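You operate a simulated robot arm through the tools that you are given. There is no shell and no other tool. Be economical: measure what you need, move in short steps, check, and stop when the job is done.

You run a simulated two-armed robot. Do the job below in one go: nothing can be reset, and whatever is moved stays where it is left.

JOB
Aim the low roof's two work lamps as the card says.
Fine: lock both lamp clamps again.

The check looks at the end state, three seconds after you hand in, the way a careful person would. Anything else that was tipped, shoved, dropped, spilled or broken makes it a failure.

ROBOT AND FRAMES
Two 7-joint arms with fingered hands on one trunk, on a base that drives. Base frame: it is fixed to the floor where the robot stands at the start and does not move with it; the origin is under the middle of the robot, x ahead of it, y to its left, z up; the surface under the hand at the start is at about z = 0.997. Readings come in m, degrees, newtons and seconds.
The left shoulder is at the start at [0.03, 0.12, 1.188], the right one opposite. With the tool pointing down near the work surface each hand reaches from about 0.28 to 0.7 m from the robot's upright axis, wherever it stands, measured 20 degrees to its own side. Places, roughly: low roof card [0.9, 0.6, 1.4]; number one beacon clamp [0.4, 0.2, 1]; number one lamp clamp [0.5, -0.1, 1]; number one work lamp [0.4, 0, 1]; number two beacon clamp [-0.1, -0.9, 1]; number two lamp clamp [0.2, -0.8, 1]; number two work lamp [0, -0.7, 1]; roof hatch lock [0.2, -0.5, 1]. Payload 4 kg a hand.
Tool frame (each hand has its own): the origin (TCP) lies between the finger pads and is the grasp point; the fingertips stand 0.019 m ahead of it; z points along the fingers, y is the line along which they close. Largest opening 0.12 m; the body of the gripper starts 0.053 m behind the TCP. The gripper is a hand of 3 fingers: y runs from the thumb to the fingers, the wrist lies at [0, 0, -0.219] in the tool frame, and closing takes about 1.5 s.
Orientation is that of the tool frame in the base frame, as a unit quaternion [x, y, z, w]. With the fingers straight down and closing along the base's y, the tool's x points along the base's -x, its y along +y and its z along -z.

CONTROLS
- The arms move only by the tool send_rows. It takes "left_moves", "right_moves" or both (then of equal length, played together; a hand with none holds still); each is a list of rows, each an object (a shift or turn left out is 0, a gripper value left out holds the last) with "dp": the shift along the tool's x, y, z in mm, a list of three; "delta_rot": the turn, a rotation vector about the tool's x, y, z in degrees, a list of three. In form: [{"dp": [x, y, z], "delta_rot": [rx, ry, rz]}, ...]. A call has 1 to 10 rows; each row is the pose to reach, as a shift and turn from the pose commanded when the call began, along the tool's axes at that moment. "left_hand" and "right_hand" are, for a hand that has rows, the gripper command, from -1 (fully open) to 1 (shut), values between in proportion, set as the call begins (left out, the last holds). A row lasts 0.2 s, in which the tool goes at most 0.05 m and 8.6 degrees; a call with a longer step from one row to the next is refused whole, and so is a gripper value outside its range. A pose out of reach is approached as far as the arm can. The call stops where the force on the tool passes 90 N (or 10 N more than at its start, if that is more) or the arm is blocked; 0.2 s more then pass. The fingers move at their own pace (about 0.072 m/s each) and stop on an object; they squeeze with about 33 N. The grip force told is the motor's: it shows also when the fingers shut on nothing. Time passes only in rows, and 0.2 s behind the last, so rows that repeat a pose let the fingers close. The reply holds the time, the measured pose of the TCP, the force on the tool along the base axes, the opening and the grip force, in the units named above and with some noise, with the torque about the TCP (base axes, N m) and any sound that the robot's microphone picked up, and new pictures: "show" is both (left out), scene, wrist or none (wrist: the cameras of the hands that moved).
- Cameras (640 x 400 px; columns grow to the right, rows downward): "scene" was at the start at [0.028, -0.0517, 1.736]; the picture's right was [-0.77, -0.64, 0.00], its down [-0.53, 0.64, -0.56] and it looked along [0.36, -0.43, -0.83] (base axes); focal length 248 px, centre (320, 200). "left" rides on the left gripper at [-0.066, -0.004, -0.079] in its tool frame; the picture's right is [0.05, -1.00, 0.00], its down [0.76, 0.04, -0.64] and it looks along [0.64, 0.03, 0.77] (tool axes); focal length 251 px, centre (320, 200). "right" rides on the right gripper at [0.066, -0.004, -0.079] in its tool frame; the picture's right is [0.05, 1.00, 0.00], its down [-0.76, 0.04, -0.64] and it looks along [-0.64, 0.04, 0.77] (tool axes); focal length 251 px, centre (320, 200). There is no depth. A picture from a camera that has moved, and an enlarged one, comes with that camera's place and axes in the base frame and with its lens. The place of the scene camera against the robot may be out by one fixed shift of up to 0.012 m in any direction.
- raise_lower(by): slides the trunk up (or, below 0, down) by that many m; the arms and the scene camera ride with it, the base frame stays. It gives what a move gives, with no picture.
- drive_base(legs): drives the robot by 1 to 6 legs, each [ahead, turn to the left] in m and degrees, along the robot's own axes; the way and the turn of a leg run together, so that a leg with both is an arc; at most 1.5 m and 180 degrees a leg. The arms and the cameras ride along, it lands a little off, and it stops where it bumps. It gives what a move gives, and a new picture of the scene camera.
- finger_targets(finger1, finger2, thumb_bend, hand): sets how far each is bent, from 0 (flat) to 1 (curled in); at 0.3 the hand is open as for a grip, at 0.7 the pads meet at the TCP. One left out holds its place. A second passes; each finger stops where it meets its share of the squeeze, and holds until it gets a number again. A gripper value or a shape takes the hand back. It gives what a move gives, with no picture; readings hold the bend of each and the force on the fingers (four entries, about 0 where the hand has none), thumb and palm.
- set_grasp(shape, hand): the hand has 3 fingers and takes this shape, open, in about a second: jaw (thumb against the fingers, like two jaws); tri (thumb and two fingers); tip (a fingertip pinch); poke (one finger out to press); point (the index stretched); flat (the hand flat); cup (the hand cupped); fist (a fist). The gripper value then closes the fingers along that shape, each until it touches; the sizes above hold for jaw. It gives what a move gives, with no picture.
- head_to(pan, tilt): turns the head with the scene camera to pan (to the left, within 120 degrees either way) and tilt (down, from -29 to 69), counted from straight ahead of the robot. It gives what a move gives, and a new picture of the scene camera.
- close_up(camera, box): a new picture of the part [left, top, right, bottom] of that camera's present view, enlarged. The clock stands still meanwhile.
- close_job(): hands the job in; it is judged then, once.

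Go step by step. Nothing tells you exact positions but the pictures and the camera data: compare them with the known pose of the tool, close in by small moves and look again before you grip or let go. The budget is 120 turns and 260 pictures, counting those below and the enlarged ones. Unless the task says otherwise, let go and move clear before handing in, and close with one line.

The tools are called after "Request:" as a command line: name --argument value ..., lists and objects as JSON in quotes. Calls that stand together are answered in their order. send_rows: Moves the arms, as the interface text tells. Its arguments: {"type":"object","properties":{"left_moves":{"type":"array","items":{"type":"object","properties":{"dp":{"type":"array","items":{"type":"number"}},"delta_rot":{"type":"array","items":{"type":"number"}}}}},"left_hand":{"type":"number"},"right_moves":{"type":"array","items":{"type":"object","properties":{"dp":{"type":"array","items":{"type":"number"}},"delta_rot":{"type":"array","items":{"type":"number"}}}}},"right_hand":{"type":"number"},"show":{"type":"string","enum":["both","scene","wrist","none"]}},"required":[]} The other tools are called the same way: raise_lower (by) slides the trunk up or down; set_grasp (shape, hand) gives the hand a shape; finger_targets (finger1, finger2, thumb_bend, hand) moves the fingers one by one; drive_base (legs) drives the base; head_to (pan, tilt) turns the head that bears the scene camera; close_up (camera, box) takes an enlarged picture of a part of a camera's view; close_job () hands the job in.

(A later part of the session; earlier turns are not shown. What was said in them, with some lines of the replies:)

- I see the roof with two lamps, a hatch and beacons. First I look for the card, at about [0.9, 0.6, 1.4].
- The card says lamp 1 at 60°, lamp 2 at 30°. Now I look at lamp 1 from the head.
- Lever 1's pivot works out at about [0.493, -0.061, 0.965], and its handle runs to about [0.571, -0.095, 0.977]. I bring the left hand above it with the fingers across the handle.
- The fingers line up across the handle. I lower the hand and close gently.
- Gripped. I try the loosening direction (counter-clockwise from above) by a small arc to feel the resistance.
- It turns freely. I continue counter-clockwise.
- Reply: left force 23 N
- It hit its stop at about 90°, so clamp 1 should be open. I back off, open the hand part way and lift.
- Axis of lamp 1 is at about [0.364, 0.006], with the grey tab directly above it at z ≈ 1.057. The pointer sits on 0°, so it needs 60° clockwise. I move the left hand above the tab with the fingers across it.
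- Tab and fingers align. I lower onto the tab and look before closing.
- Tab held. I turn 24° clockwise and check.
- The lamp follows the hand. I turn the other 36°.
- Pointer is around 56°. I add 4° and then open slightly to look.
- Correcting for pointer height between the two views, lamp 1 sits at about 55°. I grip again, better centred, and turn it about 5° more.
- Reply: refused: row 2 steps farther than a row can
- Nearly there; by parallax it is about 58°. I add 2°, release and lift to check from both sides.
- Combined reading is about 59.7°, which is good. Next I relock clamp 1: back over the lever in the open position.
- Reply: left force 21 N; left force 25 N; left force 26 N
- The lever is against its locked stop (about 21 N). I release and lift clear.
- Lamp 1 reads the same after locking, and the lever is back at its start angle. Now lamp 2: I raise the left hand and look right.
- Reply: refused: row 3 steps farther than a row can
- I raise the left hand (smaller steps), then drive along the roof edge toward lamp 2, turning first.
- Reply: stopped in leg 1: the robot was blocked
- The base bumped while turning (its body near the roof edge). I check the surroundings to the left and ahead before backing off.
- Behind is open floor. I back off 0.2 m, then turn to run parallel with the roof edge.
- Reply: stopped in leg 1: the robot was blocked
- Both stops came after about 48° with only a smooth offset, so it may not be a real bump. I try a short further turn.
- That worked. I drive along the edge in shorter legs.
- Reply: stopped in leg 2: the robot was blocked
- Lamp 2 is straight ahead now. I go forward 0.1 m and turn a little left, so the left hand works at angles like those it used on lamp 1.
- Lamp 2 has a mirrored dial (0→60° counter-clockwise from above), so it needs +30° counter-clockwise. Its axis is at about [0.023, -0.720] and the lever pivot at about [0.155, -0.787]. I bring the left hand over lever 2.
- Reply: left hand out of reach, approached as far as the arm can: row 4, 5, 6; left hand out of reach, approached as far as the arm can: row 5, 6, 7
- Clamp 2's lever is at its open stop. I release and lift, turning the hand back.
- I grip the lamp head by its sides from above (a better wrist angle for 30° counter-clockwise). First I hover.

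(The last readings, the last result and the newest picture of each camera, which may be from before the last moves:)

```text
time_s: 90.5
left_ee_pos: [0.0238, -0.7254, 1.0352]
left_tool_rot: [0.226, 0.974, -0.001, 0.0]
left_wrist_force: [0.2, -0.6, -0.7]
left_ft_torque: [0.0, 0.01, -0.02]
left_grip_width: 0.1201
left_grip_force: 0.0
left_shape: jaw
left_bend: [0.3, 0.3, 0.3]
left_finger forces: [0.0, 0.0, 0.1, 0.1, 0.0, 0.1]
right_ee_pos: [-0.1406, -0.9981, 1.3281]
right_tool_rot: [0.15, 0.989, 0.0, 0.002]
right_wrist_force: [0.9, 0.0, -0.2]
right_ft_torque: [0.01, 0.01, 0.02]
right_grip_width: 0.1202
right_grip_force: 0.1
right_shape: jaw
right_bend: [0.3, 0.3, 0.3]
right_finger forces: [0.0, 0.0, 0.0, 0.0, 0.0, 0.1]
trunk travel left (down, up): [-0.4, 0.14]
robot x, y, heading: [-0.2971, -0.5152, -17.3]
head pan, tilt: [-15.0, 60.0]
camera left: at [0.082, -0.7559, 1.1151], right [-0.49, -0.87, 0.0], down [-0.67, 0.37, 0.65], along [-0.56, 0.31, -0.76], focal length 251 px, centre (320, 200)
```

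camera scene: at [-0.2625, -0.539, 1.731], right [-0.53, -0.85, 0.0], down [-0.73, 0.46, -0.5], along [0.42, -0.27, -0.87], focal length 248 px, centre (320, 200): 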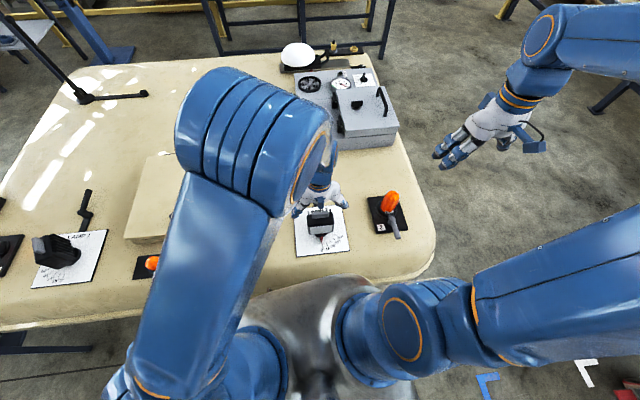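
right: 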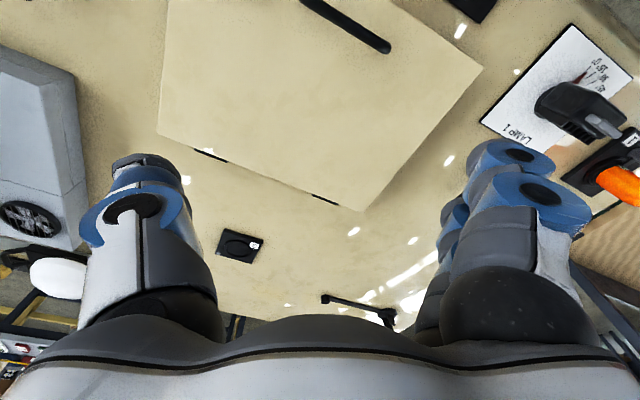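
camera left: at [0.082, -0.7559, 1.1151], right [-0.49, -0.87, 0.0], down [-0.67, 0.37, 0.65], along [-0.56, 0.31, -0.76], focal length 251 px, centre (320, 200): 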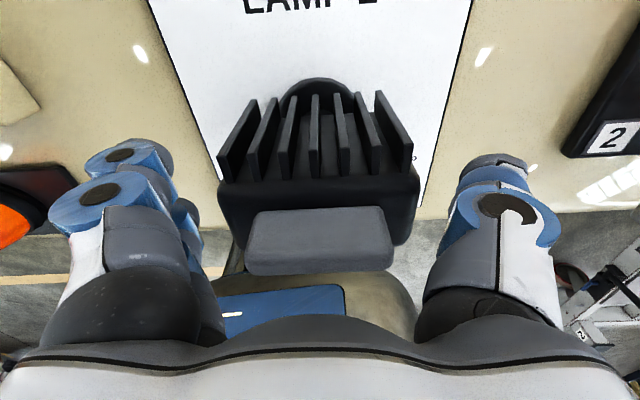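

Request:
send_rows --left_moves '[{"dp": [8, 2, 4]}, {"dp": [8, 2, 4]}, {"dp": [8, 2, 4]}, {"dp": [8, 2, 4]}, {"dp": [8, 2, 4]}, {"dp": [8, 2, 4]}]' --left_hand 1 --show "wrist"

Request:
close_up --camera "scene" --box '[260, 150, 400, 270]'

```text
time_s: 91.9
left_ee_pos: [0.0184, -0.7193, 1.0317]
left_tool_rot: [0.226, 0.974, 0.001, -0.003]
left_wrist_force: [0.2, -1.4, -4.3]
left_ft_torque: [0.01, -0.01, 0.04]
left_grip_width: 0.0786
left_grip_force: 33.2
left_shape: jaw
left_bend: [0.3, 0.3, 0.15]
left_finger forces: [14.5, 14.7, 0.0, 0.0, 30.2, 0.0]
right_ee_pos: [-0.1402, -0.9988, 1.3287]
right_tool_rot: [0.15, 0.989, 0.0, 0.002]
right_wrist_force: [0.6, 0.3, 0.4]
right_ft_torque: [-0.03, -0.05, -0.03]
right_grip_width: 0.1203
right_grip_force: 0.0
right_shape: jaw
right_bend: [0.3, 0.3, 0.3]
right_finger forces: [0.1, 0.1, 0.1, 0.0, 0.0, 0.1]
trunk travel left (down, up): [-0.4, 0.14]
robot x, y, heading: [-0.2997, -0.5099, -17.0]
head pan, tilt: [-15.0, 60.0]
camera left: at [0.0762, -0.751, 1.1106], right [-0.49, -0.87, 0.0], down [-0.67, 0.37, 0.65], along [-0.56, 0.31, -0.76], focal length 251 px, centre (320, 200)
```

left: 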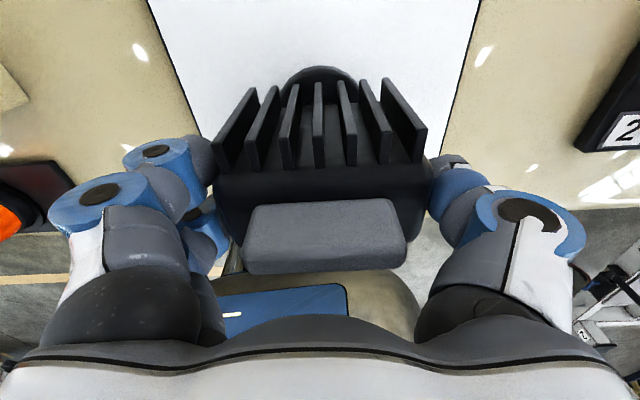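

```text
3.33 times, centred on (330, 210) of scene
camera zoom: at [-0.2612, -0.54, 1.7309], right [-0.53, -0.85, 0.0], down [-0.73, 0.46, -0.5], along [0.42, -0.27, -0.87], focal length 828 px, centre (287, 167)
```

zoom: 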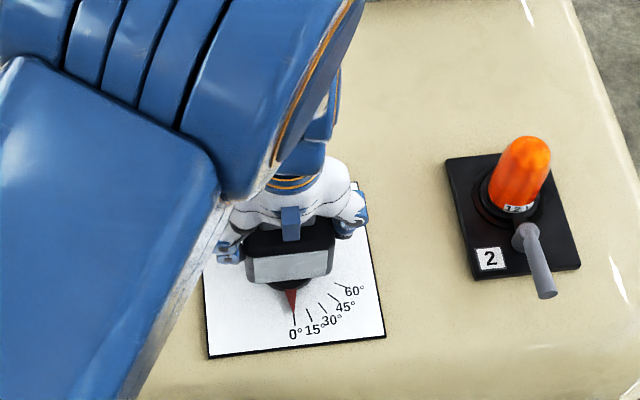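

Request:
send_rows --left_moves '[{"dp": [0, -0.6, 0], "delta_rot": [0, 0, -7]}, {"dp": [-0.1, -1.1, 0], "delta_rot": [0, 0, -14]}, {"dp": [-0.3, -1.7, 0], "delta_rot": [0, 0, -21]}, {"dp": [-0.5, -2.2, 0], "delta_rot": [0, 0, -28]}, {"dp": [-0.5, -2.2, 0], "delta_rot": [0, 0, -28]}]' --show "wrist"

Request:
close_up --camera "scene" --box '[300, 200, 356, 260]'

```text
time_s: 93.1
left_ee_pos: [0.0167, -0.7205, 1.0313]
left_tool_rot: [-0.017, 1.0, 0.0, -0.002]
left_wrist_force: [-1.8, 7.6, -12.3]
left_ft_torque: [0.01, -0.02, -0.05]
left_grip_width: 0.0789
left_grip_force: 32.7
left_shape: jaw
left_bend: [0.3, 0.3, 0.16]
left_finger forces: [18.0, 17.8, 0.0, 0.0, 28.7, 0.0]
right_ee_pos: [-0.1412, -0.9983, 1.3287]
right_tool_rot: [0.151, 0.989, 0.0, 0.001]
right_wrist_force: [-0.7, -0.9, 0.1]
right_ft_torque: [0.0, 0.02, -0.01]
right_grip_width: 0.1202
right_grip_force: 0.1
right_shape: jaw
right_bend: [0.3, 0.3, 0.3]
right_finger forces: [0.0, 0.1, 0.0, 0.0, 0.0, 0.0]
trunk travel left (down, up): [-0.4, 0.14]
robot x, y, heading: [-0.2995, -0.5163, -17.0]
head pan, tilt: [-15.0, 60.0]
camera left: at [0.084, -0.7214, 1.111], right [-0.02, -1.0, 0.0], down [-0.76, 0.01, 0.65], along [-0.65, 0.01, -0.76], focal length 251 px, centre (320, 200)
```

left: 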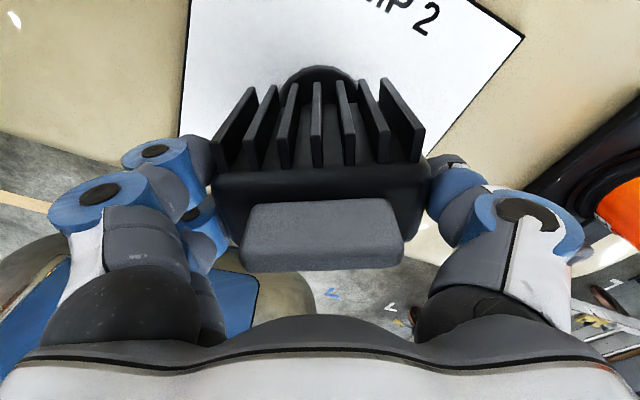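

```text
6.67 times, centred on (328, 230) of scene
camera zoom: at [-0.261, -0.5388, 1.7309], right [-0.53, -0.85, 0.0], down [-0.73, 0.46, -0.5], along [0.42, -0.27, -0.87], focal length 1656 px, centre (267, 0)
```

zoom: 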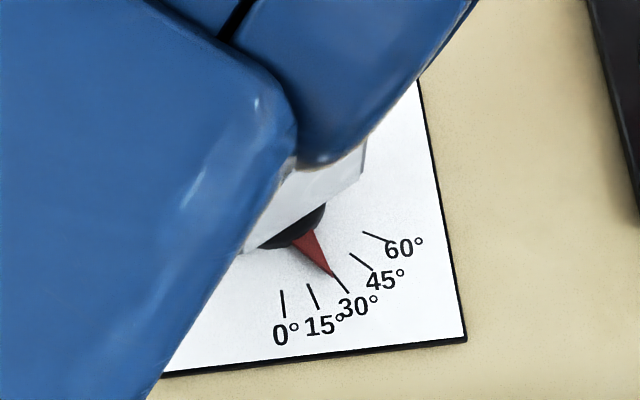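

Request:
close_up --camera "scene" --box '[320, 230, 344, 254]'

```text
16.00 times, centred on (332, 242) of scene
camera zoom: at [-0.261, -0.5388, 1.7309], right [-0.53, -0.85, 0.0], down [-0.73, 0.46, -0.5], along [0.42, -0.27, -0.87], focal length 3975 px, centre (128, -472)
```

zoom: 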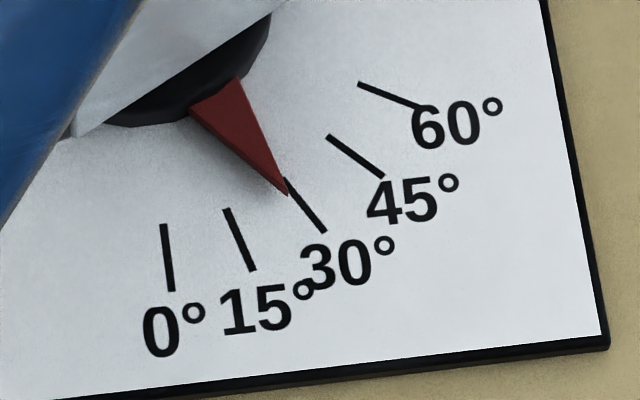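

Apparent 28°, corrected about 27°. I add 3°, then release and check.

Request:
send_rows --left_moves '[{"dp": [0, -0.3, 0], "delta_rot": [0, 0, -3]}, {"dp": [0, -0.3, 0], "delta_rot": [0, 0, -3]}]' --show "none"

Request:
close_up --camera "scene" --box '[320, 230, 344, 254]'

```text
time_s: 93.7
left_ee_pos: [0.0184, -0.7209, 1.0324]
left_tool_rot: [-0.044, 0.999, 0.0, -0.001]
left_wrist_force: [-3.8, 7.7, -13.8]
left_ft_torque: [0.05, 0.05, -0.07]
left_grip_width: 0.0792
left_grip_force: 32.1
left_shape: jaw
left_bend: [0.29, 0.3, 0.17]
left_finger forces: [18.2, 18.2, 0.0, 0.0, 28.6, 0.0]
right_ee_pos: [-0.1403, -0.9975, 1.329]
right_tool_rot: [0.151, 0.989, 0.0, 0.002]
right_wrist_force: [0.6, 0.5, -0.6]
right_ft_torque: [0.02, 0.03, -0.04]
right_grip_width: 0.12
right_grip_force: 0.0
right_shape: jaw
right_bend: [0.3, 0.3, 0.3]
right_finger forces: [0.0, 0.1, 0.0, 0.0, 0.0, 0.0]
trunk travel left (down, up): [-0.4, 0.14]
robot x, y, heading: [-0.2987, -0.5138, -17.3]
head pan, tilt: [-15.0, 60.0]
```

```text
16.00 times, centred on (332, 242) of scene
camera zoom: at [-0.2611, -0.5388, 1.7309], right [-0.53, -0.85, 0.0], down [-0.73, 0.46, -0.5], along [0.42, -0.27, -0.87], focal length 3975 px, centre (128, -472)
```

zoom: 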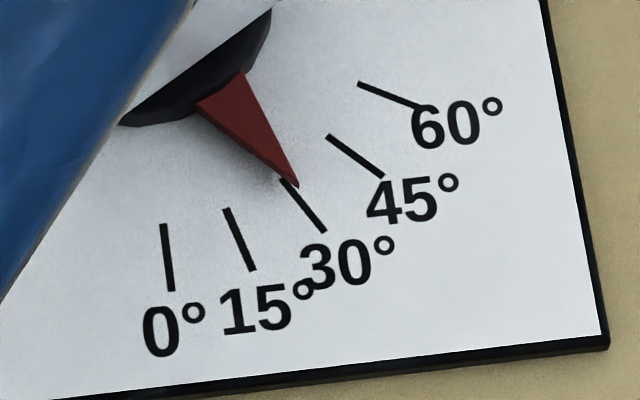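

Request:
send_rows --left_moves '[{"dp": [0, 0, 0]}, {"dp": [0, 0, 0]}, {"dp": [0, 0, 0]}, {"dp": [0, 0, -25]}, {"dp": [0, 0, -60]}, {"dp": [-30, 0, -95]}, {"dp": [-70, 0, -110]}, {"dp": [-100, 0, -130], "delta_rot": [0, 0, -6]}, {"dp": [-120, 20, -150], "delta_rot": [0, 0, -12]}, {"dp": [-120, 20, -150], "delta_rot": [0, 0, -12]}]' --left_hand -1 --show "wrist"

Request:
close_up --camera "scene" --box '[320, 230, 344, 254]'

Request:
close_up --camera "scene" --box '[280, 160, 380, 270]'

```text
time_s: 95.9
left_ee_pos: [0.1365, -0.6905, 1.1803]
left_tool_rot: [-0.147, 0.989, 0.0, -0.001]
left_wrist_force: [-0.5, -0.2, 0.3]
left_ft_torque: [0.02, 0.01, 0.05]
left_grip_width: 0.12
left_grip_force: 0.1
left_shape: jaw
left_bend: [0.3, 0.3, 0.3]
left_finger forces: [0.0, 0.0, 0.0, 0.0, 0.1, 0.0]
right_ee_pos: [-0.1406, -0.9984, 1.3288]
right_tool_rot: [0.151, 0.989, 0.0, 0.002]
right_wrist_force: [-0.2, 0.0, -0.1]
right_ft_torque: [0.0, 0.0, 0.0]
right_grip_width: 0.1202
right_grip_force: 0.1
right_shape: jaw
right_bend: [0.3, 0.3, 0.3]
right_finger forces: [0.0, 0.1, 0.1, 0.0, 0.1, 0.0]
trunk travel left (down, up): [-0.4, 0.14]
robot x, y, heading: [-0.3018, -0.5164, -17.1]
head pan, tilt: [-15.0, 60.0]
camera left: at [0.2003, -0.674, 1.2604], right [0.24, -0.97, 0.0], down [-0.74, -0.18, 0.64], along [-0.63, -0.15, -0.76], focal length 251 px, centre (320, 200)
```

left: 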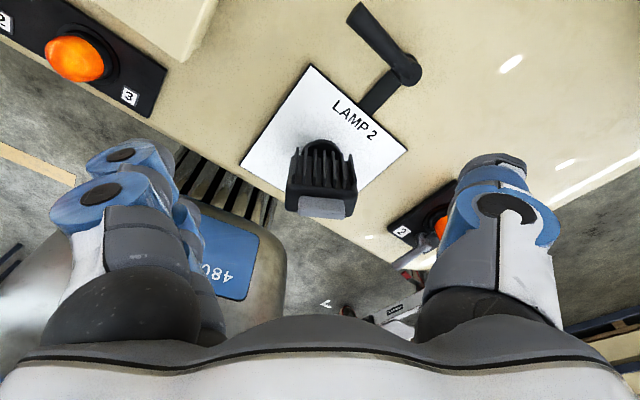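

```text
16.00 times, centred on (332, 242) of scene
camera zoom: at [-0.2616, -0.5407, 1.7309], right [-0.53, -0.85, 0.0], down [-0.73, 0.46, -0.5], along [0.42, -0.26, -0.87], focal length 3975 px, centre (128, -472)
```

zoom: 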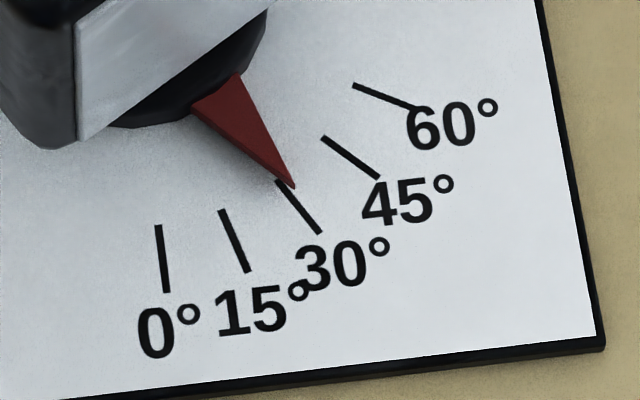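

```text
3.64 times, centred on (330, 215) of scene
camera zoom: at [-0.2616, -0.5407, 1.7309], right [-0.53, -0.85, 0.0], down [-0.73, 0.46, -0.5], along [0.42, -0.26, -0.87], focal length 904 px, centre (284, 146)
```

zoom: 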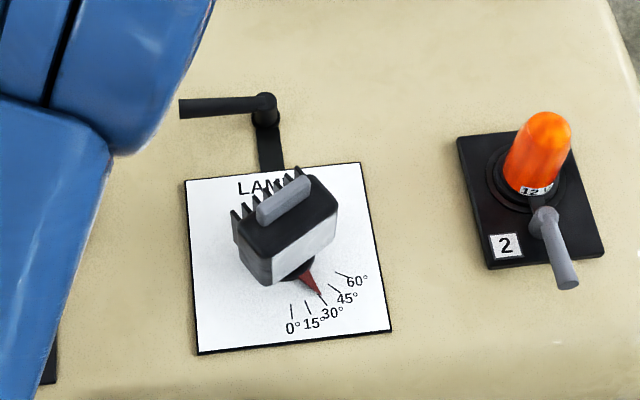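

Lamp 2 works out at about 30.8° after parallax correction, which is good. Now I relock clamp 2.

Request:
send_rows --left_moves '[{"dp": [-5, -8, 0], "delta_rot": [0, 0, -7]}, {"dp": [-10, -16, 0], "delta_rot": [0, 0, -14]}, {"dp": [-15, -24, 0], "delta_rot": [0, 0, -21]}, {"dp": [-20, -32, 10], "delta_rot": [0, 0, -28]}, {"dp": [-26, -42, 30], "delta_rot": [0, 0, -35]}, {"dp": [-33, -53, 60], "delta_rot": [0, 0, -42]}, {"dp": [-33, -53, 90], "delta_rot": [0, 0, -49]}, {"dp": [-33, -53, 110], "delta_rot": [0, 0, -49]}, {"dp": [-33, -53, 110], "delta_rot": [0, 0, -49]}]' --left_hand 0 --show "wrist"

```text
time_s: 97.9
left_ee_pos: [0.1812, -0.7313, 1.0718]
left_tool_rot: [-0.544, 0.839, 0.001, 0.0]
left_wrist_force: [0.6, 0.0, -0.4]
left_ft_torque: [-0.05, -0.01, 0.02]
left_grip_width: 0.0604
left_grip_force: 0.1
left_shape: jaw
left_bend: [0.33, 0.33, 0.95]
left_finger forces: [0.0, 0.1, 0.0, 0.1, 0.0, 0.1]
right_ee_pos: [-0.1411, -0.9984, 1.3291]
right_tool_rot: [0.151, 0.989, 0.0, 0.002]
right_wrist_force: [0.7, -0.7, -0.3]
right_ft_torque: [0.01, 0.01, 0.0]
right_grip_width: 0.1198
right_grip_force: 0.0
right_shape: jaw
right_bend: [0.3, 0.3, 0.3]
right_finger forces: [0.1, 0.1, 0.0, 0.1, 0.1, 0.0]
trunk travel left (down, up): [-0.4, 0.14]
robot x, y, heading: [-0.302, -0.5126, -17.3]
head pan, tilt: [-15.0, 60.0]
camera left: at [0.2112, -0.6717, 1.1503], right [0.89, -0.46, 0.0], down [-0.35, -0.68, 0.64], along [-0.3, -0.57, -0.76], focal length 251 px, centre (320, 200)
```

left: 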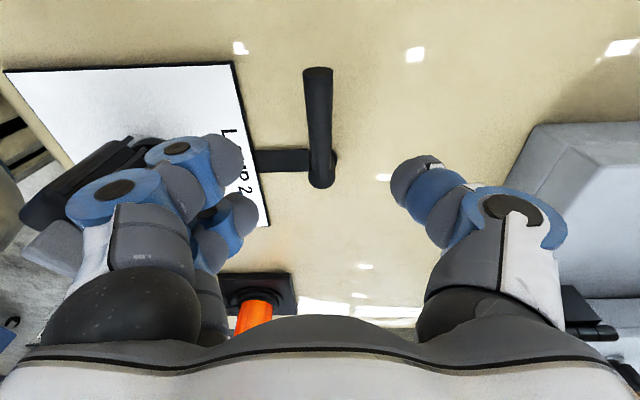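

Request:
send_rows --left_moves '[{"dp": [0, 0, 40]}, {"dp": [0, 0, 75]}, {"dp": [0, 0, 94]}, {"dp": [0, 0, 94]}]' --show "none"

Request:
send_rows --left_moves '[{"dp": [0, 0, 0]}, {"dp": [0, 0, 0]}, {"dp": [0, 0, 0]}, {"dp": [0, 0, 0]}, {"dp": [0, 0, 0]}, {"dp": [0, 0, 0]}]' --left_hand 1 --show "wrist"

```text
time_s: 98.9
left_ee_pos: [0.1827, -0.7305, 0.9763]
left_tool_rot: [-0.543, 0.84, 0.0, -0.002]
left_wrist_force: [0.0, 0.7, -0.3]
left_ft_torque: [0.02, -0.01, 0.04]
left_grip_width: 0.0604
left_grip_force: 0.0
left_shape: jaw
left_bend: [0.33, 0.33, 0.95]
left_finger forces: [0.0, 0.0, 0.0, 0.1, 0.0, 0.1]
right_ee_pos: [-0.1408, -0.9978, 1.3291]
right_tool_rot: [0.151, 0.989, 0.001, 0.002]
right_wrist_force: [-1.1, 0.2, 0.3]
right_ft_torque: [0.01, -0.02, 0.03]
right_grip_width: 0.12
right_grip_force: 0.0
right_shape: jaw
right_bend: [0.3, 0.3, 0.3]
right_finger forces: [0.0, 0.0, 0.0, 0.1, 0.1, 0.1]
trunk travel left (down, up): [-0.4, 0.14]
robot x, y, heading: [-0.3006, -0.5153, -16.9]
head pan, tilt: [-15.0, 60.0]
```

```text
time_s: 100.3
left_ee_pos: [0.1829, -0.7314, 0.9747]
left_tool_rot: [-0.544, 0.839, 0.002, -0.002]
left_wrist_force: [-1.2, 0.0, -11.6]
left_ft_torque: [-0.05, 0.02, 0.0]
left_grip_width: 0.0101
left_grip_force: 32.7
left_shape: jaw
left_bend: [0.98, 0.99, 0.77]
left_finger forces: [14.6, 14.7, 0.0, 0.0, 28.2, 0.1]
right_ee_pos: [-0.1396, -0.9993, 1.3286]
right_tool_rot: [0.151, 0.989, 0.0, 0.001]
right_wrist_force: [0.1, 0.6, 0.1]
right_ft_torque: [0.01, -0.02, 0.0]
right_grip_width: 0.1202
right_grip_force: 0.0
right_shape: jaw
right_bend: [0.3, 0.3, 0.3]
right_finger forces: [0.0, 0.1, 0.0, 0.0, 0.0, 0.0]
trunk travel left (down, up): [-0.4, 0.14]
robot x, y, heading: [-0.2994, -0.5095, -17.1]
head pan, tilt: [-15.0, 60.0]
camera left: at [0.214, -0.6715, 1.0536], right [0.89, -0.46, 0.0], down [-0.35, -0.68, 0.64], along [-0.3, -0.57, -0.77], focal length 251 px, centre (320, 200)
```

left: 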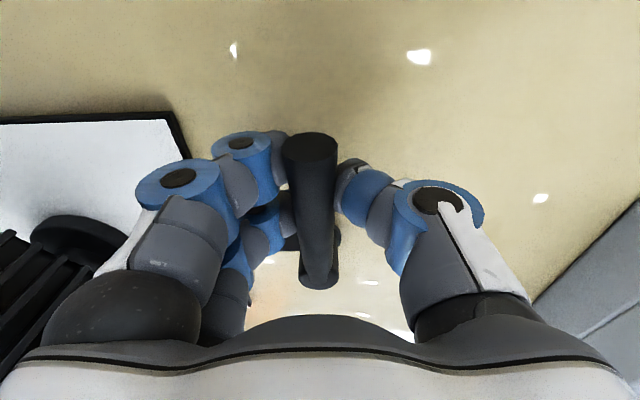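

Request:
send_rows --left_moves '[{"dp": [0.6, -8.1, 0], "delta_rot": [0, 0, 8]}, {"dp": [2.2, -16, 0], "delta_rot": [0, 0, 16]}, {"dp": [5, -23.6, 0], "delta_rot": [0, 0, 24]}, {"dp": [8.8, -30.7, 0], "delta_rot": [0, 0, 32]}, {"dp": [13.6, -37.3, 0], "delta_rot": [0, 0, 40]}, {"dp": [19.2, -43.1, 0], "delta_rot": [0, 0, 48]}, {"dp": [19.2, -43.1, 0], "delta_rot": [0, 0, 48]}]' --show "none"

Request:
send_rows --left_moves '[{"dp": [0.6, -8.1, 0], "delta_rot": [0, 0, 8]}, {"dp": [2.2, -16, 0], "delta_rot": [0, 0, 16]}, {"dp": [5, -23.6, 0], "delta_rot": [0, 0, 24]}, {"dp": [8.8, -30.7, 0], "delta_rot": [0, 0, 32]}, {"dp": [13.6, -37.3, 0], "delta_rot": [0, 0, 40]}, {"dp": [13.6, -37.3, 0], "delta_rot": [0, 0, 40]}]' --show "wrist"

```text
time_s: 101.9
left_ee_pos: [0.2137, -0.7666, 0.9754]
left_tool_rot: [-0.155, 0.988, 0.003, -0.003]
left_wrist_force: [-7.0, -1.3, -28.1]
left_ft_torque: [-0.07, -0.03, 0.06]
left_grip_width: 0.0087
left_grip_force: 32.8
left_shape: jaw
left_bend: [0.97, 0.98, 0.75]
left_finger forces: [15.8, 12.5, 0.1, 0.0, 25.5, 0.0]
right_ee_pos: [-0.1387, -0.9997, 1.3275]
right_tool_rot: [0.15, 0.989, 0.002, 0.001]
right_wrist_force: [0.4, 0.0, 0.1]
right_ft_torque: [-0.02, 0.01, -0.01]
right_grip_width: 0.1201
right_grip_force: 0.0
right_shape: jaw
right_bend: [0.3, 0.3, 0.3]
right_finger forces: [0.0, 0.0, 0.1, 0.0, 0.0, 0.0]
trunk travel left (down, up): [-0.4, 0.14]
robot x, y, heading: [-0.2989, -0.5144, -17.1]
head pan, tilt: [-15.0, 60.0]
```

```text
time_s: 103.3
left_ee_pos: [0.2127, -0.8075, 0.9764]
left_tool_rot: [0.192, 0.981, 0.002, -0.004]
left_wrist_force: [-4.8, 2.5, -26.3]
left_ft_torque: [-0.09, -0.02, 0.07]
left_grip_width: 0.0086
left_grip_force: 33.2
left_shape: jaw
left_bend: [0.97, 0.98, 0.75]
left_finger forces: [16.8, 12.1, 0.0, 0.0, 27.1, 0.0]
right_ee_pos: [-0.1383, -0.9992, 1.3289]
right_tool_rot: [0.151, 0.989, 0.001, 0.001]
right_wrist_force: [0.2, 0.8, 0.4]
right_ft_torque: [0.01, 0.0, 0.02]
right_grip_width: 0.12
right_grip_force: 0.0
right_shape: jaw
right_bend: [0.3, 0.3, 0.3]
right_finger forces: [0.1, 0.1, 0.0, 0.0, 0.0, 0.0]
trunk travel left (down, up): [-0.4, 0.14]
robot x, y, heading: [-0.3042, -0.5144, -17.1]
head pan, tilt: [-15.0, 60.0]
camera left: at [0.2728, -0.8351, 1.0546], right [-0.43, -0.9, 0.0], down [-0.69, 0.32, 0.65], along [-0.59, 0.28, -0.76], focal length 251 px, centre (320, 200)
```

left: 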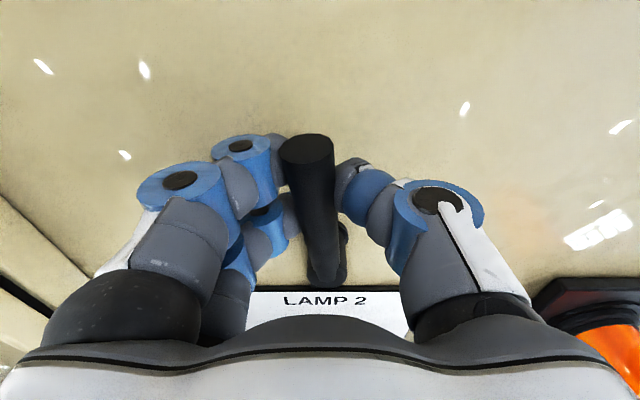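

Request:
send_rows --left_moves '[{"dp": [0.5, -5, 0], "delta_rot": [0, 0, 3]}, {"dp": [1, -9, 0], "delta_rot": [0, 0, 5]}, {"dp": [1, -9, 0], "delta_rot": [0, 0, 5]}]' --show "none"

```text
time_s: 104.1
left_ee_pos: [0.21, -0.814, 0.9754]
left_tool_rot: [0.234, 0.972, 0.0, -0.002]
left_wrist_force: [2.3, 7.0, -27.4]
left_ft_torque: [-0.01, -0.01, 0.06]
left_grip_width: 0.0087
left_grip_force: 32.7
left_shape: jaw
left_bend: [0.97, 0.98, 0.75]
left_finger forces: [17.0, 14.8, 0.0, 0.0, 24.4, 0.1]
right_ee_pos: [-0.1387, -0.9981, 1.3288]
right_tool_rot: [0.15, 0.989, 0.001, 0.001]
right_wrist_force: [-0.3, 0.3, 0.3]
right_ft_torque: [0.02, 0.0, -0.05]
right_grip_width: 0.1201
right_grip_force: 0.1
right_shape: jaw
right_bend: [0.3, 0.3, 0.3]
right_finger forces: [0.0, 0.1, 0.0, 0.0, 0.1, 0.0]
trunk travel left (down, up): [-0.4, 0.14]
robot x, y, heading: [-0.3019, -0.5116, -17.0]
head pan, tilt: [-15.0, 60.0]
```

Resistance is beginning; I push a bit further to be sure of the stop.

Request:
send_rows --left_moves '[{"dp": [0.3, -5, 0], "delta_rot": [0, 0, 2]}, {"dp": [0.5, -8, 0], "delta_rot": [0, 0, 3]}, {"dp": [0.5, -8, 0], "delta_rot": [0, 0, 3]}]' --show "wrist"

```text
time_s: 104.9
left_ee_pos: [0.2063, -0.8175, 0.9787]
left_tool_rot: [0.259, 0.966, 0.002, -0.003]
left_wrist_force: [14.7, 18.8, -21.8]
left_ft_torque: [0.02, -0.08, 0.12]
left_grip_width: 0.0084
left_grip_force: 33.2
left_shape: jaw
left_bend: [0.49, 0.49, 0.75]
left_finger forces: [21.9, 18.5, 0.1, 0.1, 16.1, 0.0]
left hand out of reach, approached as far as the arm can: row 2, 3
right_ee_pos: [-0.1374, -0.9971, 1.3286]
right_tool_rot: [0.15, 0.989, -0.001, 0.001]
right_wrist_force: [-0.4, -1.1, -0.3]
right_ft_torque: [-0.01, 0.01, 0.05]
right_grip_width: 0.12
right_grip_force: 0.0
right_shape: jaw
right_bend: [0.3, 0.3, 0.3]
right_finger forces: [0.1, 0.0, 0.1, 0.0, 0.0, 0.0]
trunk travel left (down, up): [-0.4, 0.14]
robot x, y, heading: [-0.2988, -0.5153, -17.1]
head pan, tilt: [-15.0, 60.0]
camera left: at [0.2617, -0.8527, 1.0567], right [-0.55, -0.84, 0.0], down [-0.64, 0.42, 0.65], along [-0.54, 0.35, -0.76], focal length 251 px, centre (320, 200)
```

left: 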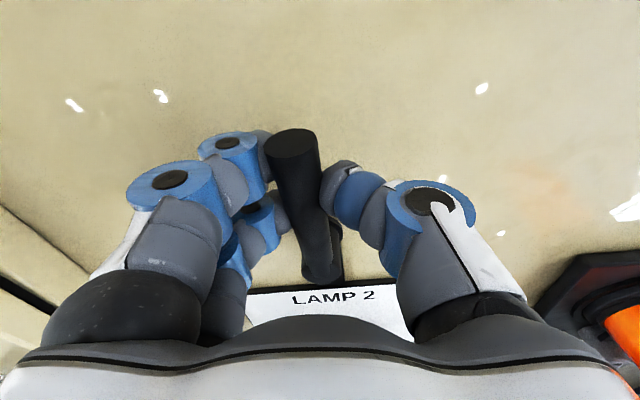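

At the locked stop (24 N). I release and lift.

Request:
send_rows --left_moves '[{"dp": [0, 6, 0], "delta_rot": [0, 0, -3]}, {"dp": [0, 6, 0], "delta_rot": [0, 0, -3]}, {"dp": [0, 6, 0], "delta_rot": [0, 0, -3]}, {"dp": [0, 6, 0], "delta_rot": [0, 0, -3]}, {"dp": [0, 6, -20], "delta_rot": [0, 0, -3]}, {"dp": [0, 6, -60], "delta_rot": [0, 0, -3]}, {"dp": [0, 6, -105], "delta_rot": [0, 0, -3]}, {"dp": [20, 6, -150], "delta_rot": [0, 0, -3]}, {"dp": [40, 6, -190], "delta_rot": [0, 0, -3]}, {"dp": [40, 6, -190], "delta_rot": [0, 0, -3]}]' --left_hand -1 --show "both"

Request:
close_up --camera "scene" --box '[280, 155, 370, 265]'

Request:
close_up --camera "scene" --box '[320, 230, 344, 254]'

Request:
close_up --camera "scene" --box '[0, 170, 140, 310]'

```text
time_s: 107.1
left_ee_pos: [0.1689, -0.7974, 1.1687]
left_tool_rot: [0.234, 0.972, 0.0, -0.001]
left_wrist_force: [-0.4, -1.0, -1.0]
left_ft_torque: [0.04, 0.02, 0.0]
left_grip_width: 0.1201
left_grip_force: 0.1
left_shape: jaw
left_bend: [0.3, 0.3, 0.3]
left_finger forces: [0.0, 0.0, 0.0, 0.1, 0.0, 0.0]
right_ee_pos: [-0.1389, -0.9983, 1.3282]
right_tool_rot: [0.15, 0.989, 0.001, 0.002]
right_wrist_force: [0.5, -0.8, -0.3]
right_ft_torque: [0.0, 0.0, 0.0]
right_grip_width: 0.1199
right_grip_force: 0.0
right_shape: jaw
right_bend: [0.3, 0.3, 0.3]
right_finger forces: [0.0, 0.0, 0.0, 0.1, 0.1, 0.1]
trunk travel left (down, up): [-0.4, 0.14]
robot x, y, heading: [-0.3001, -0.5137, -17.1]
head pan, tilt: [-15.0, 60.0]
camera scene: at [-0.2599, -0.5403, 1.7309], right [-0.53, -0.85, 0.0], down [-0.73, 0.46, -0.5], along [0.42, -0.27, -0.87], focal length 248 px, centre (320, 200)
camera left: at [0.2261, -0.8293, 1.2475], right [-0.5, -0.86, 0.0], down [-0.66, 0.38, 0.65], along [-0.56, 0.32, -0.76], focal length 251 px, centre (320, 200)
```

scene: 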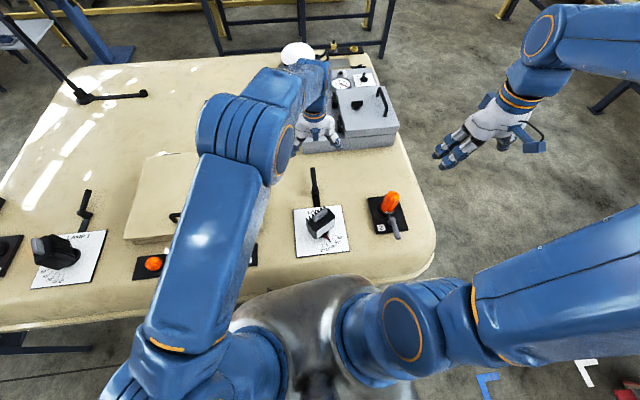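
left: 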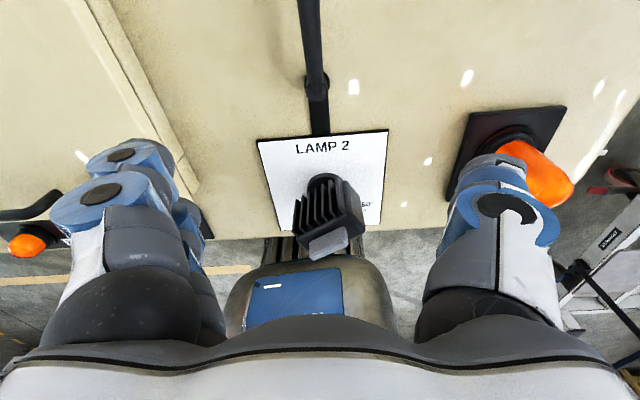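

```text
3.64 times, centred on (325, 210) of scene
camera zoom: at [-0.2599, -0.5403, 1.7309], right [-0.53, -0.85, 0.0], down [-0.73, 0.46, -0.5], along [0.42, -0.27, -0.87], focal length 904 px, centre (302, 164)
```

zoom: 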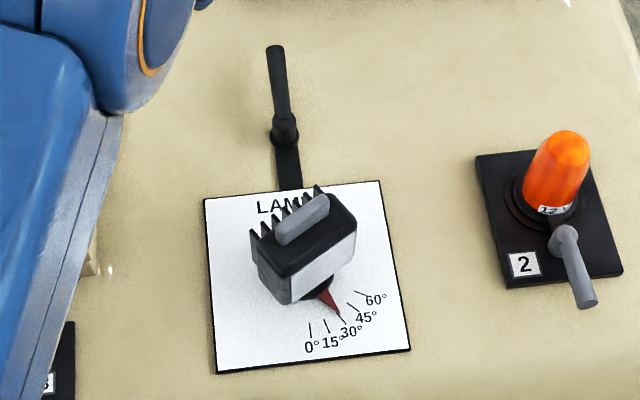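

```text
16.00 times, centred on (332, 242) of scene
camera zoom: at [-0.2599, -0.5403, 1.7309], right [-0.53, -0.85, 0.0], down [-0.73, 0.46, -0.5], along [0.42, -0.27, -0.87], focal length 3975 px, centre (128, -472)
```

zoom: 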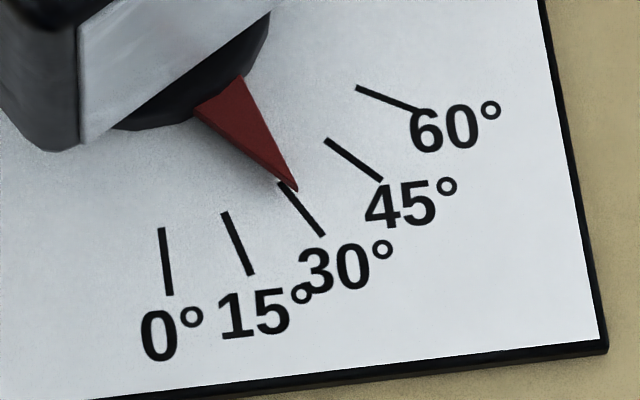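

```text
2.86 times, centred on (70, 240) of scene
camera zoom: at [-0.2599, -0.5403, 1.7309], right [-0.53, -0.85, 0.0], down [-0.73, 0.46, -0.5], along [0.42, -0.27, -0.87], focal length 710 px, centre (1034, 86)
```

zoom: 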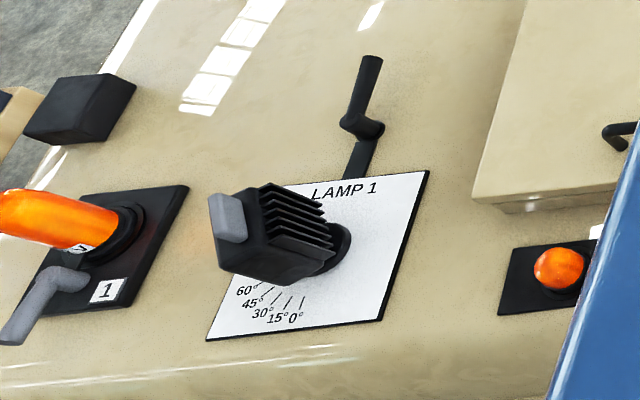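

Both lamps are aimed, both levers are back at their locked stops, and both hands are clear. Handing in.

Request:
close_job

```text
The job is handed in.
```

I set lamp 1 to about 60° and lamp 2 to about 30° (nearer 31° by my reading), locked both lamp clamps again, and moved both hands clear before handing in. While driving to lamp 2, the base reported being blocked three times. I saw nothing out of place in the pictures I took afterwards.
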